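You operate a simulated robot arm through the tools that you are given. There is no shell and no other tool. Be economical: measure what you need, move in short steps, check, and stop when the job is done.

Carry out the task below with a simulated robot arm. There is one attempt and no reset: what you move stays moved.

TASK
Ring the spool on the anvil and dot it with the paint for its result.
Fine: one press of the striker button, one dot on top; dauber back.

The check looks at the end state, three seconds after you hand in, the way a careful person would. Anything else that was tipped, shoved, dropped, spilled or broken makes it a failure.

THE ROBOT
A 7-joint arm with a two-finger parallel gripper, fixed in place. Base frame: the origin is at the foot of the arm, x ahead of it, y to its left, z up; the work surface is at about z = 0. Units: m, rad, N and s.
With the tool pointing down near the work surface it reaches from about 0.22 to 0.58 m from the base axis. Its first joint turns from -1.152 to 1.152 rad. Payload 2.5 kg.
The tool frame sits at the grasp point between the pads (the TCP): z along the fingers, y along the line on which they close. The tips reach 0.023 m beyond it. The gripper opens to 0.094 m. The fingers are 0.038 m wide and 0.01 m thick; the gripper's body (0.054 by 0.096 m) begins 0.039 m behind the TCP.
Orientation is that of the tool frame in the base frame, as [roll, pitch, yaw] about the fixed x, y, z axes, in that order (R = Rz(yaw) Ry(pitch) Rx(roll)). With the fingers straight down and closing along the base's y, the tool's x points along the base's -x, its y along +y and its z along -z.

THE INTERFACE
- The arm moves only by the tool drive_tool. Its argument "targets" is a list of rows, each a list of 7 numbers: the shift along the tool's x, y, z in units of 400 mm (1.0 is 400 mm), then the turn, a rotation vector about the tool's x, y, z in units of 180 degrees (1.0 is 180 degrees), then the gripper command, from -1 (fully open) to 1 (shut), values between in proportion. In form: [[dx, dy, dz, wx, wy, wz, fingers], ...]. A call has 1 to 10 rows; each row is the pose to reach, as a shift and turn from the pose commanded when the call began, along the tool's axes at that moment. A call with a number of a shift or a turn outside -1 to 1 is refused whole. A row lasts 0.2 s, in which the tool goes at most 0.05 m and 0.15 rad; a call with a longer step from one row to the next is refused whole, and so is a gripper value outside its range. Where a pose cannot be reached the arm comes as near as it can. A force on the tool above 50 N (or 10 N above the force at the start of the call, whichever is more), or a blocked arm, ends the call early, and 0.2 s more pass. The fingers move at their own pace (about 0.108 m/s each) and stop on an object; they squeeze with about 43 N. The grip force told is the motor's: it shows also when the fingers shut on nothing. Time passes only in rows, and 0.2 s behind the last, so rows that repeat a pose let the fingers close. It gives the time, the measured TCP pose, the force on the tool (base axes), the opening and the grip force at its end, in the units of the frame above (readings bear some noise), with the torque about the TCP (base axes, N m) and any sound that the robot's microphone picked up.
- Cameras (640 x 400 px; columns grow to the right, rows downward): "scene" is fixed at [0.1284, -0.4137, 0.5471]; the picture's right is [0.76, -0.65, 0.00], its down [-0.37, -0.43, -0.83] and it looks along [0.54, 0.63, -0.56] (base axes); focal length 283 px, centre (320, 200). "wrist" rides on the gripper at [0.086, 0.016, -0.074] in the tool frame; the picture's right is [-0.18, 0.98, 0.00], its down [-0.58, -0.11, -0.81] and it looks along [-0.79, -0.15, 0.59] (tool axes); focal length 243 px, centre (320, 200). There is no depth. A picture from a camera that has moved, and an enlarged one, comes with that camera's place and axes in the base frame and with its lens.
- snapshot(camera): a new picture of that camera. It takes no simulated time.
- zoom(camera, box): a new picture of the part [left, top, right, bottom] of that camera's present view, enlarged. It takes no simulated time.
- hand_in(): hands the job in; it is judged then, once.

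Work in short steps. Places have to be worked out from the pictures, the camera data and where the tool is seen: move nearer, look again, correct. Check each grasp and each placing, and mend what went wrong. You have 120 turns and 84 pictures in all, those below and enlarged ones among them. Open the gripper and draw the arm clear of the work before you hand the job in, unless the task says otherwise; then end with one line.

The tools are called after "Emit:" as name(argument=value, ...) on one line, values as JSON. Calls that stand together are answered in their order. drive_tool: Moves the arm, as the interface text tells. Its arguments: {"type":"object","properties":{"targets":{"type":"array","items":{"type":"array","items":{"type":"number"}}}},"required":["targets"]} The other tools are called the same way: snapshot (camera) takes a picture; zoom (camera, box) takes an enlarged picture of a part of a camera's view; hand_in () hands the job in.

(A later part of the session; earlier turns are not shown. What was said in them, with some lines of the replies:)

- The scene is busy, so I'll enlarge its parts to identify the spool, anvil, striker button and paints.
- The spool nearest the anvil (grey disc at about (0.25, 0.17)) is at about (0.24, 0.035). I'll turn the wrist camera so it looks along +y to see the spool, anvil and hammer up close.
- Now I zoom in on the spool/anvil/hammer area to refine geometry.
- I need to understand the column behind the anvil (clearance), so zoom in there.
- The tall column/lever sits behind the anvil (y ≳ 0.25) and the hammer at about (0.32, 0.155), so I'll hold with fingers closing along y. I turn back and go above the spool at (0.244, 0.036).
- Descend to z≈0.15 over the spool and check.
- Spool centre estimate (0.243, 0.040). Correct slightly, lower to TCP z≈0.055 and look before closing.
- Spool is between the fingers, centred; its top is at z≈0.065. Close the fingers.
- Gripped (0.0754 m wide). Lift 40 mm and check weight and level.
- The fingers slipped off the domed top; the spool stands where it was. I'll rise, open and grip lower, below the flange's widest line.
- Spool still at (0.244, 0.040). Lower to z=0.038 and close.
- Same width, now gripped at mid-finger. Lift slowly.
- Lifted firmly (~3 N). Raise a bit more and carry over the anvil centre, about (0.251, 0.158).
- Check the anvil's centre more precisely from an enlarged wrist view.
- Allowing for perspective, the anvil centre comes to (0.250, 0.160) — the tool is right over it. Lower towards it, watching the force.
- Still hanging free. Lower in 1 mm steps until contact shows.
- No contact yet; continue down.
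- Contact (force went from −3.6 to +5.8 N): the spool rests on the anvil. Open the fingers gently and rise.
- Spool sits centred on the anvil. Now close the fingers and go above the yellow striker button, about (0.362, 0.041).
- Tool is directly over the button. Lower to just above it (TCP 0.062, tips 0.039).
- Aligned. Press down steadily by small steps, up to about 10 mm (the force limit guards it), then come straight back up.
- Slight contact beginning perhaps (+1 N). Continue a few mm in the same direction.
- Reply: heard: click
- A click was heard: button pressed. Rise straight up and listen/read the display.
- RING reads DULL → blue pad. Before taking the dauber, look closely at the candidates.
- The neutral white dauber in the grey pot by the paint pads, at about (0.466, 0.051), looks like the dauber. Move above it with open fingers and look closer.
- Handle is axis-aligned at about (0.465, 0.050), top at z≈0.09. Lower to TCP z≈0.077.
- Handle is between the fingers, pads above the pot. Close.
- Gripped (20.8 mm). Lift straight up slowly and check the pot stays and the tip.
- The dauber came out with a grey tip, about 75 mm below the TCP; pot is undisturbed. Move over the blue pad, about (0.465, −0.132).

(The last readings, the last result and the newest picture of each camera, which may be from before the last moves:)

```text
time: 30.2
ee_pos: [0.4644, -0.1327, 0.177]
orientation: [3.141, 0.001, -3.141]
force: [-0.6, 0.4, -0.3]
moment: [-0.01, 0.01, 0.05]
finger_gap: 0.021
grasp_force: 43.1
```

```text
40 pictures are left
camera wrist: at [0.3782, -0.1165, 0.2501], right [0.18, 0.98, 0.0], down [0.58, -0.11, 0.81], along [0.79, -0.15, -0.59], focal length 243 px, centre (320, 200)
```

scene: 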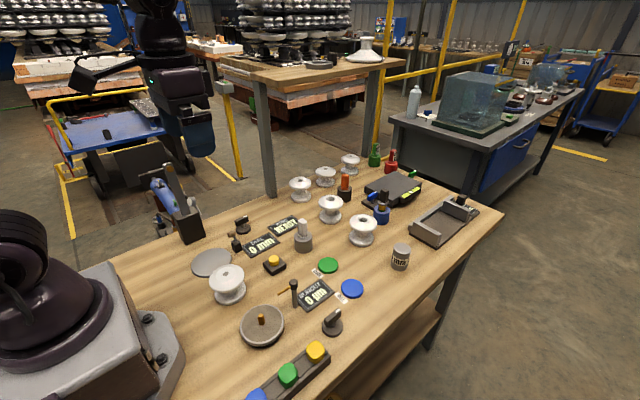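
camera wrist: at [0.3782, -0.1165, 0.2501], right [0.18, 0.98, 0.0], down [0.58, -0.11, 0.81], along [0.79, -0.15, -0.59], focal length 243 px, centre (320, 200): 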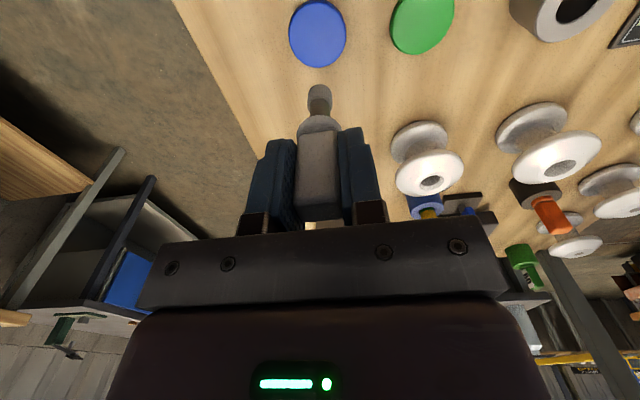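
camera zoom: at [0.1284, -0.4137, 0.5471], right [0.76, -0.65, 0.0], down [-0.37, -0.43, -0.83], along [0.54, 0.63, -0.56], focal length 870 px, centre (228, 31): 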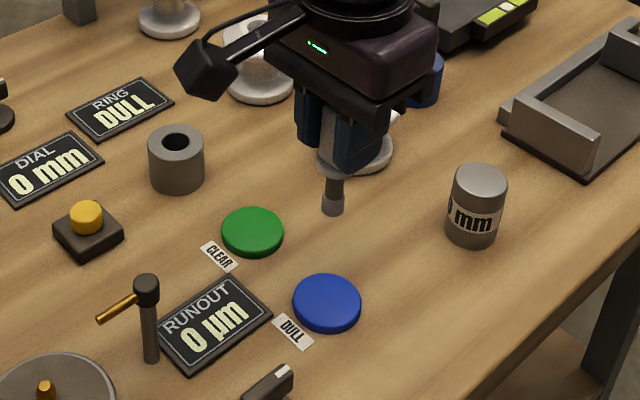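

Tip is over the blue pad centre. Lower to tip a bit above it, then fine steps.

Emit:
drive_tool(targets=[[0.002, -0.002, 0.08, 0, 0, 0, 1], [0.002, -0.002, 0.15, 0, 0, 0, 1], [0.002, -0.002, 0.19, 0, 0, 0, 1]])

Emit:
zoom(camera="scene", box=[300, 220, 410, 320])

```text
time: 31.0
ee_pos: [0.4644, -0.1323, 0.1003]
orientation: [-3.141, 0.002, 3.141]
force: [0.5, 0.3, -0.2]
moment: [0.02, -0.03, 0.01]
finger_gap: 0.0208
grasp_force: 43.1
```

```text
4.00 times, centred on (355, 270) of scene
camera zoom: at [0.1284, -0.4137, 0.5471], right [0.76, -0.65, 0.0], down [-0.37, -0.43, -0.83], along [0.54, 0.63, -0.56], focal length 1131 px, centre (180, -80)
```

zoom: 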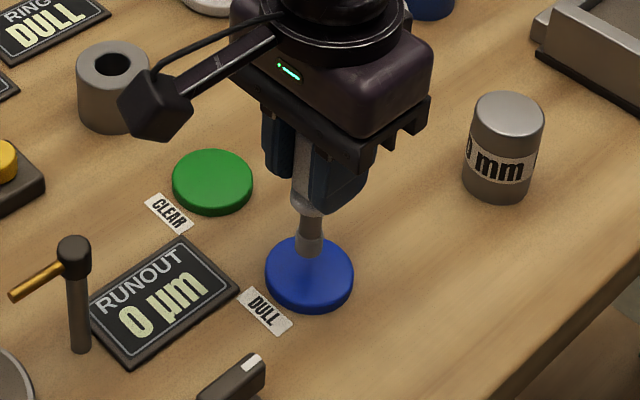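

Tip about 15 mm above the pad. Lower: 8 mm, then fine.

Emit:
drive_tool(targets=[[0, 0, 0.01, 0, 0, 0, 1], [0, 0, 0.02, 0, 0, 0, 1], [0, 0, 0.0275, 0, 0, 0, 1]])

Emit:
drive_tool(targets=[[0, 0, 0.0025, 0, 0, 0, 1], [0, 0, 0.005, 0, 0, 0, 1]])

```text
time: 31.8
ee_pos: [0.4636, -0.1319, 0.0897]
orientation: [3.139, 0.0, -3.141]
force: [0.2, 0.0, -0.1]
moment: [0.0, -0.01, 0.04]
finger_gap: 0.0211
grasp_force: 42.8
```

```text
time: 32.4
ee_pos: [0.4633, -0.1323, 0.0874]
orientation: [3.141, -0.001, -3.141]
force: [-0.5, -0.7, -0.2]
moment: [0.02, 0.02, 0.01]
finger_gap: 0.021
grasp_force: 43.2
```

No contact yet; continue 1 mm steps.

Emit:
drive_tool(targets=[[0, 0, 0.0025, 0, 0, 0, 1], [0, 0, 0.005, 0, 0, 0, 1]])

Emit:
zoom(camera="scene", box=[320, 240, 390, 310])

```text
time: 33.0
ee_pos: [0.4631, -0.1326, 0.0858]
orientation: [-3.141, 0.0, 3.141]
force: [0.1, 0.3, -0.7]
moment: [-0.02, 0.01, -0.02]
finger_gap: 0.0209
grasp_force: 43.2
```

```text
5.71 times, centred on (355, 275) of scene
camera zoom: at [0.1284, -0.4137, 0.5471], right [0.76, -0.65, 0.0], down [-0.37, -0.43, -0.83], along [0.54, 0.63, -0.56], focal length 1616 px, centre (120, -229)
```

zoom: 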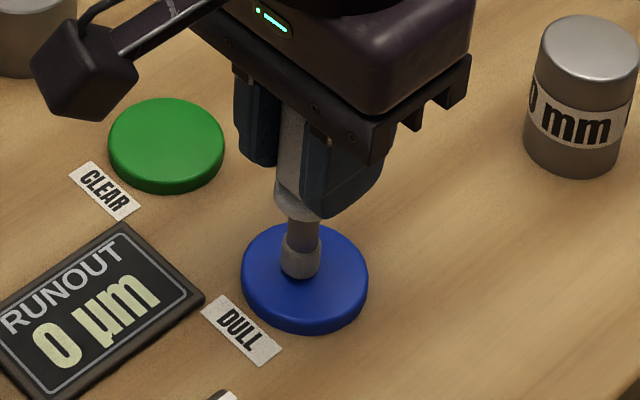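

Near contact. Continue.

Emit:
drive_tool(targets=[[0, 0, 0.0025, 0, 0, 0, 1], [0, 0, 0.005, 0, 0, 0, 1]])

Emit:
drive_tool(targets=[[0, 0, 0.0025, 0, 0, 0, 1], [0, 0, 0.005, 0, 0, 0, 1]])

```text
time: 33.6
ee_pos: [0.4646, -0.1326, 0.0843]
orientation: [-3.141, 0.0, -3.141]
force: [-0.1, 0.1, 0.2]
moment: [-0.01, 0.03, -0.02]
finger_gap: 0.021
grasp_force: 42.9
```

```text
time: 34.2
ee_pos: [0.4651, -0.1328, 0.0825]
orientation: [-3.141, 0.001, -3.141]
force: [-5.6, 1.2, 11.7]
moment: [0.06, 0.32, -0.04]
finger_gap: 0.0207
grasp_force: 42.8
```

Contact (11.7 N) at TCP 0.0825. Rise and check the tip's colour.

Emit:
drive_tool(targets=[[0, 0, -0.02, 0, 0, 0, 1], [0, 0, -0.1, 0, 0, 0, 1], [0, 0, -0.2, 0, 0, 0, 1], [0, 0, -0.3, 0, 0, 0, 1], [0, 0, -0.3, 0, 0, 0, 1]])

Emit:
zoom(camera="scene", box=[300, 170, 410, 320])

Emit:
zoom(camera="wrist", box=[260, 0, 420, 150])

```text
time: 35.4
ee_pos: [0.4637, -0.1326, 0.2017]
orientation: [-3.141, 0.002, 3.141]
force: [-0.7, -1.2, 0.1]
moment: [-0.02, 0.01, 0.0]
finger_gap: 0.0208
grasp_force: 43.1
```

```text
2.67 times, centred on (355, 245) of scene
camera zoom: at [0.1284, -0.4137, 0.5471], right [0.76, -0.65, 0.0], down [-0.37, -0.43, -0.83], along [0.54, 0.63, -0.56], focal length 754 px, centre (227, 80)
```

zoom: 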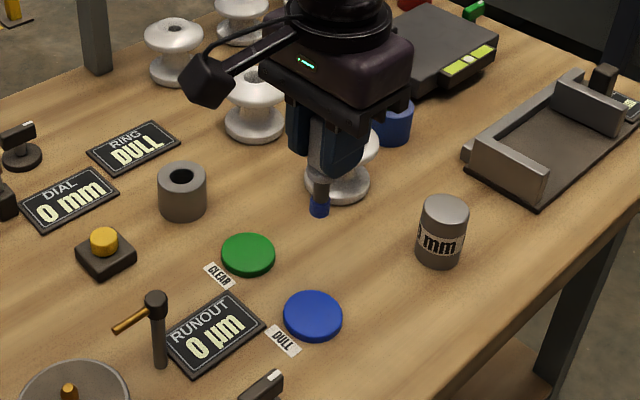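

```text
2.67 times, centred on (340, 75) of wrist
camera zoom: at [0.3782, -0.1161, 0.2752], right [0.18, 0.98, 0.0], down [0.58, -0.11, 0.81], along [0.79, -0.15, -0.59], focal length 647 px, centre (267, 533)
```

zoom: 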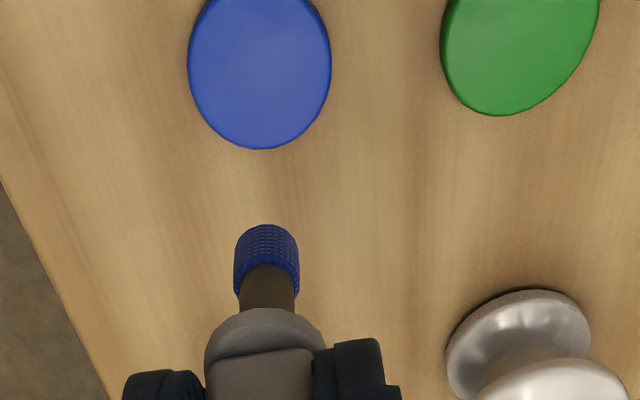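

Tip is blue. Carry it at z=0.2 to above the spool, aiming at the flat top just off the hole, (0.251, 0.146).

Emit:
drive_tool(targets=[[0.06, 0.08, 0, 0, 0, 0, 1], [0.12, 0.157, 0, 0, 0, 0, 1], [0.185, 0.242, 0, 0, 0, 0, 1], [0.25, 0.327, 0, 0, 0, 0, 1], [0.315, 0.412, 0, 0, 0, 0, 1], [0.38, 0.497, 0, 0, 0, 0, 1], [0.445, 0.582, 0, 0, 0, 0, 1], [0.5, 0.65, 0, 0, 0, 0, 1], [0.5325, 0.6965, 0, 0, 0, 0, 1], [0.5325, 0.6965, 0, 0, 0, 0, 1]])

Emit:
zoom(camera="wrist", box=[240, 0, 420, 150])

Emit:
zoom(camera="scene", box=[150, 170, 290, 300])

```text
time: 37.6
ee_pos: [0.2502, 0.1465, 0.2022]
orientation: [3.141, -0.001, -3.14]
force: [0.6, 0.1, -0.2]
moment: [-0.05, -0.01, -0.02]
finger_gap: 0.021
grasp_force: 42.9
```

```text
2.67 times, centred on (330, 75) of wrist
camera zoom: at [0.1643, 0.1618, 0.2751], right [0.18, 0.98, 0.0], down [0.58, -0.11, 0.81], along [0.79, -0.15, -0.59], focal length 647 px, centre (293, 533)
```

zoom: 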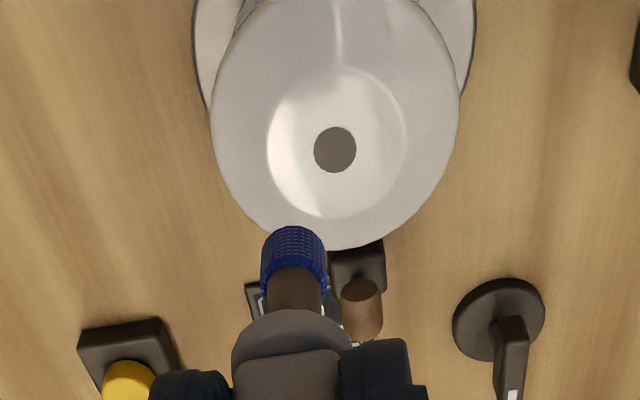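

```text
3.08 times, centred on (220, 235) of scene
camera zoom: at [0.1284, -0.4137, 0.5471], right [0.76, -0.65, 0.0], down [-0.37, -0.43, -0.83], along [0.54, 0.63, -0.56], focal length 870 px, centre (628, 92)
```

zoom: 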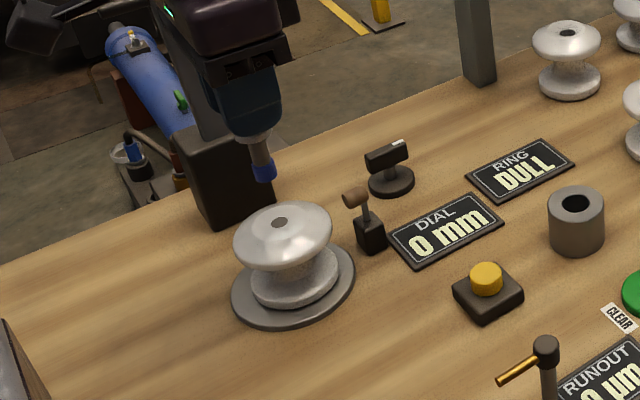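

Spool top hole at (0.252, 0.158), flat ring of radius ~20 mm; tip at offset ~12 mm. Nudge 1.5 mm outward and lower to about 10 mm above.

Emit:
drive_tool(targets=[[-0.002, -0.004, 0.04, 0, 0, 0, 1], [-0.002, -0.004, 0.08, 0, 0, 0, 1], [-0.002, -0.004, 0.115, 0, 0, 0, 1]])

Emit:
zoom(camera="scene", box=[170, 200, 270, 300])

Emit:
zoom(camera="wrist", box=[240, 0, 420, 150])

```text
time: 38.4
ee_pos: [0.2512, 0.145, 0.1558]
orientation: [-3.141, 0.0, -3.141]
force: [0.3, -0.1, -0.3]
moment: [-0.02, 0.01, 0.03]
finger_gap: 0.0208
grasp_force: 43.0
```

```text
4.00 times, centred on (220, 250) of scene
camera zoom: at [0.1284, -0.4137, 0.5471], right [0.76, -0.65, 0.0], down [-0.37, -0.43, -0.83], along [0.54, 0.63, -0.56], focal length 1131 px, centre (720, 0)
```

zoom: 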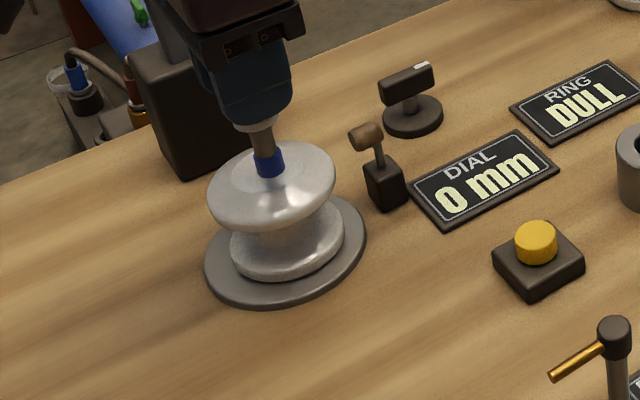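

```text
2.67 times, centred on (330, 75) of wrist
camera zoom: at [0.1656, 0.1607, 0.2283], right [0.18, 0.98, 0.0], down [0.58, -0.11, 0.81], along [0.79, -0.15, -0.59], focal length 647 px, centre (293, 533)
```

zoom: 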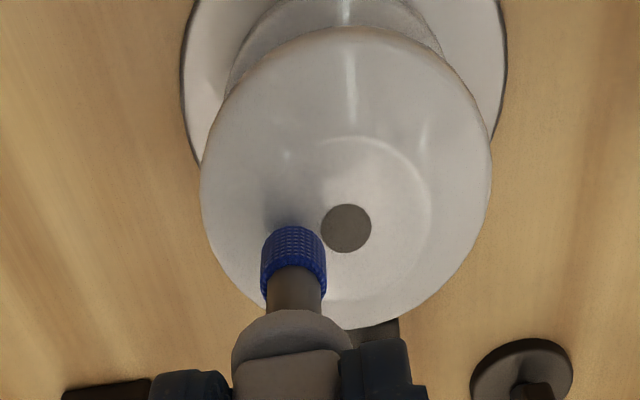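

Good alignment. Lower in fine steps to first contact.

Emit:
drive_tool(targets=[[0, 0, 0.006, 0, 0, 0, 1], [0, 0, 0.012, 0, 0, 0, 1], [0, 0, 0.018, 0, 0, 0, 1]])

Emit:
drive_tool(targets=[[0, 0, 0.0025, 0, 0, 0, 1], [0, 0, 0.005, 0, 0, 0, 1]])

```text
time: 39.2
ee_pos: [0.2522, 0.1442, 0.1476]
orientation: [-3.141, 0.0, 3.141]
force: [0.5, 0.0, -0.3]
moment: [0.03, 0.02, 0.06]
finger_gap: 0.0209
grasp_force: 43.0
```

```text
time: 39.8
ee_pos: [0.252, 0.1446, 0.1464]
orientation: [3.141, -0.001, -3.14]
force: [-0.2, 0.9, -0.5]
moment: [-0.01, -0.02, 0.01]
finger_gap: 0.0207
grasp_force: 43.4
```

No contact yet; continue in 1 mm steps.

Emit:
drive_tool(targets=[[0, 0, 0.0025, 0, 0, 0, 1], [0, 0, 0.005, 0, 0, 0, 1]])

Emit:
zoom(camera="wrist", box=[270, 40, 370, 120])

```text
time: 40.4
ee_pos: [0.2529, 0.1449, 0.1441]
orientation: [-3.141, 0.002, 3.141]
force: [-6.3, -3.6, 31.9]
moment: [-0.29, 0.45, 0.01]
finger_gap: 0.0216
grasp_force: 42.3
```

```text
5.00 times, centred on (320, 80) of wrist
camera zoom: at [0.1663, 0.1608, 0.2179], right [0.18, 0.98, 0.0], down [0.58, -0.11, 0.81], along [0.79, -0.15, -0.59], focal length 1213 px, centre (320, 800)
```

zoom: 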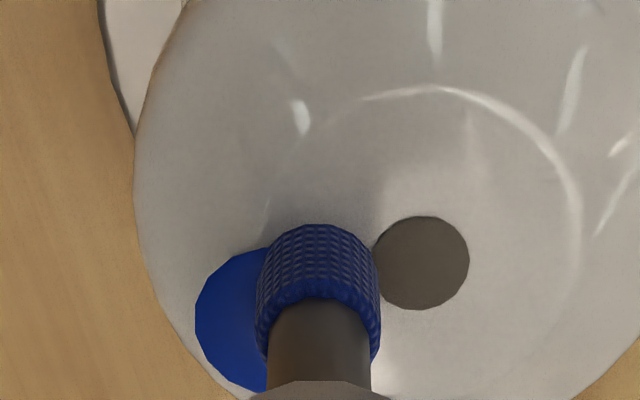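

Firm contact and a blue dot made. Lift straight up at once.

Emit:
drive_tool(targets=[[0, 0, -0.015, 0, 0, 0, 1], [0, 0, -0.06, 0, 0, 0, 1], [0, 0, -0.15, 0, 0, 0, 1]])

Emit:
zoom(camera="wrist", box=[240, 0, 420, 150])

Emit:
zoom(camera="scene", box=[150, 170, 290, 300])

```text
time: 41.2
ee_pos: [0.2516, 0.1444, 0.2037]
orientation: [-3.141, 0.002, 3.141]
force: [0.8, 0.4, 0.1]
moment: [0.0, -0.01, -0.04]
finger_gap: 0.0208
grasp_force: 43.3
```

```text
2.67 times, centred on (330, 75) of wrist
camera zoom: at [0.166, 0.16, 0.2772], right [0.18, 0.98, 0.0], down [0.58, -0.11, 0.81], along [0.79, -0.15, -0.59], focal length 647 px, centre (293, 533)
```

zoom: 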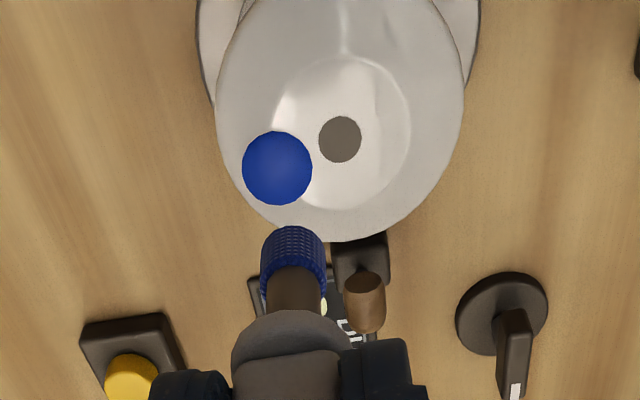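

```text
3.08 times, centred on (220, 235) of scene
camera zoom: at [0.1284, -0.4137, 0.5471], right [0.76, -0.65, 0.0], down [-0.37, -0.43, -0.83], along [0.54, 0.63, -0.56], focal length 870 px, centre (628, 92)
```

zoom: 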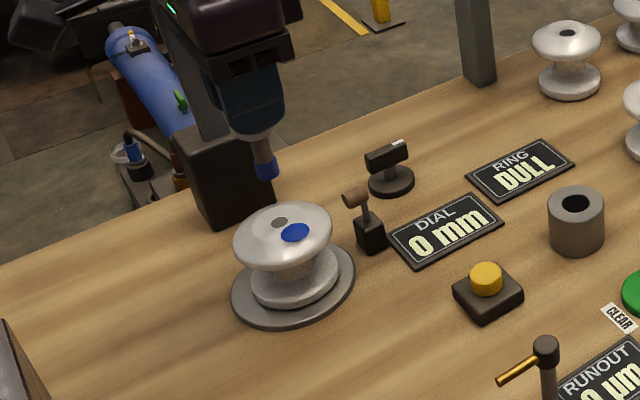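

One clean blue dot on top. Carry the dauber back above its pot, retracing to the grasp location (0.465, 0.050).

Emit:
drive_tool(targets=[[-0.07, -0.03, 0, 0, 0, 0, 1], [-0.17, -0.075, 0, 0, 0, 0, 1], [-0.27, -0.12, 0, 0, 0, 0, 1], [-0.37, -0.165, 0, 0, 0, 0, 1], [-0.46, -0.205, 0, 0, 0, 0, 1], [-0.5325, -0.238, 0, 0, 0, 0, 1], [-0.5325, -0.238, 0, 0, 0, 0, 1]])

Emit:
zoom(camera="wrist", box=[240, 0, 420, 150])

Emit:
zoom(camera="scene", box=[240, 150, 360, 270])

```text
time: 42.8
ee_pos: [0.4659, 0.0485, 0.2043]
orientation: [3.141, -0.002, 3.141]
force: [0.2, 0.1, 0.4]
moment: [0.0, 0.01, 0.04]
finger_gap: 0.0209
grasp_force: 42.7
```

```text
2.67 times, centred on (330, 75) of wrist
camera zoom: at [0.3794, 0.065, 0.2779], right [0.18, 0.98, 0.0], down [0.58, -0.11, 0.81], along [0.79, -0.15, -0.59], focal length 647 px, centre (293, 533)
```

zoom: 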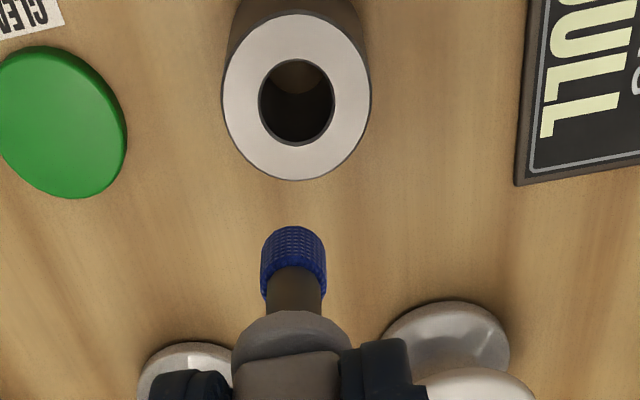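

```text
3.33 times, centred on (300, 210) of scene
camera zoom: at [0.1284, -0.4137, 0.5471], right [0.76, -0.65, 0.0], down [-0.37, -0.43, -0.83], along [0.54, 0.63, -0.56], focal length 943 px, centre (387, 167)
```

zoom: 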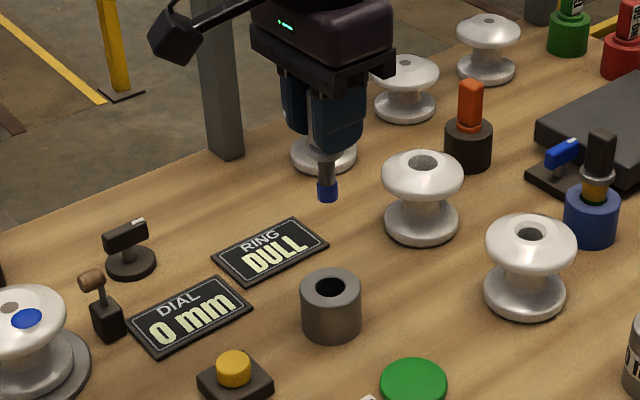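

Pot opening at about (0.464, 0.050), aligned with the tip. Lower to just above the rim and check.

Emit:
drive_tool(targets=[[0, 0, 0.08, 0, 0, 0, 1], [0, 0, 0.15, 0, 0, 0, 1], [0, 0, 0.19, 0, 0, 0, 1]])

Emit:
zoom(camera="wrist", box=[240, 0, 420, 150])

Emit:
zoom(camera="scene", box=[260, 190, 340, 270])

```text
time: 43.6
ee_pos: [0.4654, 0.0489, 0.1284]
orientation: [-3.141, -0.001, -3.142]
force: [-0.7, 0.6, 0.3]
moment: [0.02, -0.01, -0.02]
finger_gap: 0.021
grasp_force: 43.3
```

```text
2.67 times, centred on (330, 75) of wrist
camera zoom: at [0.3786, 0.0653, 0.2018], right [0.18, 0.98, 0.0], down [0.58, -0.11, 0.81], along [0.79, -0.15, -0.59], focal length 647 px, centre (293, 533)
```

zoom: 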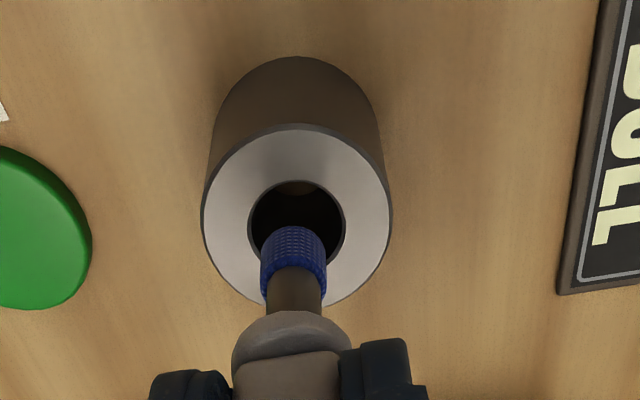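

```text
5.00 times, centred on (300, 230) of scene
camera zoom: at [0.1284, -0.4137, 0.5471], right [0.76, -0.65, 0.0], down [-0.37, -0.43, -0.83], along [0.54, 0.63, -0.56], focal length 1414 px, centre (420, 50)
```

zoom: 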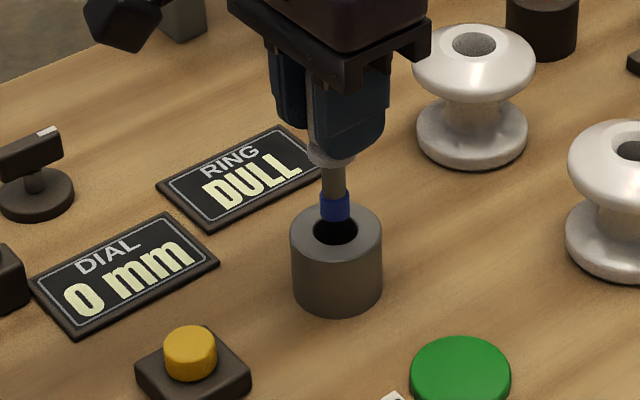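

Aligned with the hole. Insert slowly to about 2 mm above the original seat.

Emit:
drive_tool(targets=[[0, 0, 0.02, 0, 0, 0, 1], [0, 0, 0.04, 0, 0, 0, 1], [0, 0, 0.06, 0, 0, 0, 1], [0, 0, 0.08, 0, 0, 0, 1], [0, 0, 0.1, 0, 0, 0, 1], [0, 0, 0.115, 0, 0, 0, 1], [0, 0, 0.125, 0, 0, 0, 1]])

```text
time: 45.2
ee_pos: [0.4649, 0.0495, 0.0778]
orientation: [3.141, 0.001, 3.142]
force: [-0.5, 0.1, -0.2]
moment: [0.02, -0.02, 0.0]
finger_gap: 0.021
grasp_force: 43.2
```

Went in freely. Last 1.5 mm until touch.

Emit:
drive_tool(targets=[[0, 0, 0.002, 0, 0, 0, 1], [0, 0, 0.004, 0, 0, 0, 1]])

Emit:
zoom(camera="scene", box=[260, 190, 340, 270])

```text
time: 45.8
ee_pos: [0.4653, 0.0495, 0.0759]
orientation: [-3.141, 0.0, 3.141]
force: [0.3, -0.4, 0.3]
moment: [0.02, 0.0, -0.05]
finger_gap: 0.021
grasp_force: 43.1
```

```text
5.00 times, centred on (300, 230) of scene
camera zoom: at [0.1284, -0.4137, 0.5471], right [0.76, -0.65, 0.0], down [-0.37, -0.43, -0.83], along [0.54, 0.63, -0.56], focal length 1414 px, centre (420, 50)
```

zoom: 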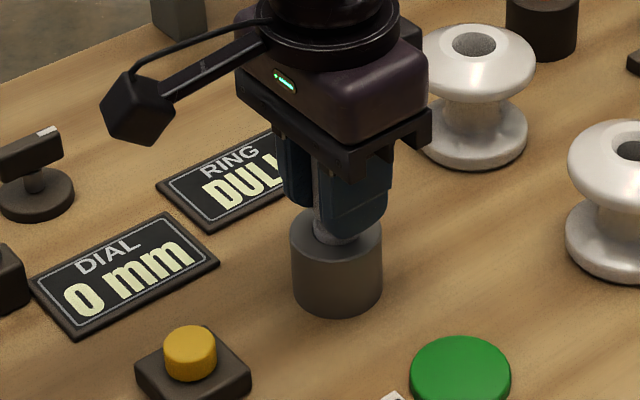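

The dauber is at its original depth. Open and rise clear.

Emit:
drive_tool(targets=[[0, 0, 0, 0, 0, 0, 0.5], [0, 0, 0, 0, 0, 0, -0.3], [0, 0, 0, 0, 0, 0, -1], [0, 0, 0, 0, 0, 0, -1]])

Emit:
drive_tool(targets=[[0, 0, -0.05, 0, 0, 0, -1], [0, 0, -0.15, 0, 0, 0, -1], [0, 0, -0.27, 0, 0, 0, -1], [0, 0, -0.39, 0, 0, 0, -1], [0, 0, -0.5, 0, 0, 0, -1], [0, 0, -0.6, 0, 0, 0, -1], [0, 0, -0.7, 0, 0, 0, -1]])

Emit:
snapshot(camera="scene")

Emit:
zoom(camera="scene", box=[160, 190, 380, 310])

```text
time: 46.8
ee_pos: [0.4652, 0.0487, 0.0766]
orientation: [-3.142, -0.001, 3.14]
force: [-0.5, -0.7, 0.5]
moment: [0.02, 0.01, 0.02]
finger_gap: 0.0943
grasp_force: 0.1
```

```text
time: 48.4
ee_pos: [0.4648, 0.0508, 0.3573]
orientation: [3.14, 0.0, -3.141]
force: [-0.3, -0.3, -0.4]
moment: [0.01, -0.01, 0.01]
finger_gap: 0.0938
grasp_force: 0.0
```

```text
23 pictures are left
```

scene: 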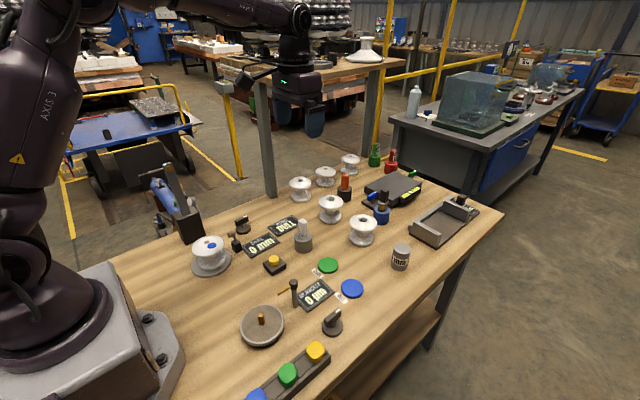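

```text
2.91 times, centred on (270, 250) of scene
camera zoom: at [0.1284, -0.4137, 0.5471], right [0.76, -0.65, 0.0], down [-0.37, -0.43, -0.83], along [0.54, 0.63, -0.56], focal length 823 px, centre (466, 54)
```

zoom: 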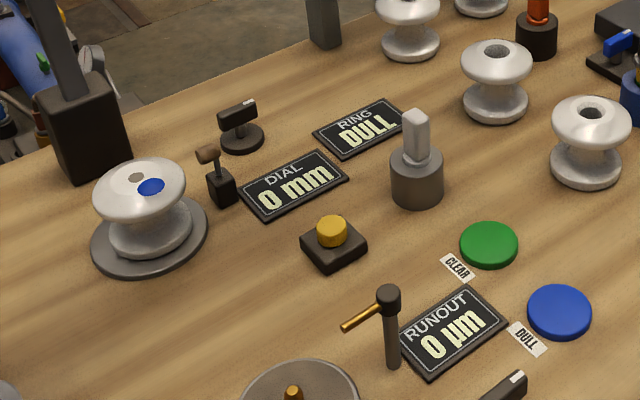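

The spool sits on the anvil with one blue dot, the dauber is back in its pot, and everything else is in place; the arm is clear with the gripper open. Handing in.

Emit:
hand_in()

```text
The job is handed in.
```

I rang the spool on the anvil with one press of the striker button. It read DULL, so I put one blue dot on its top and put the dauber back in its pot.
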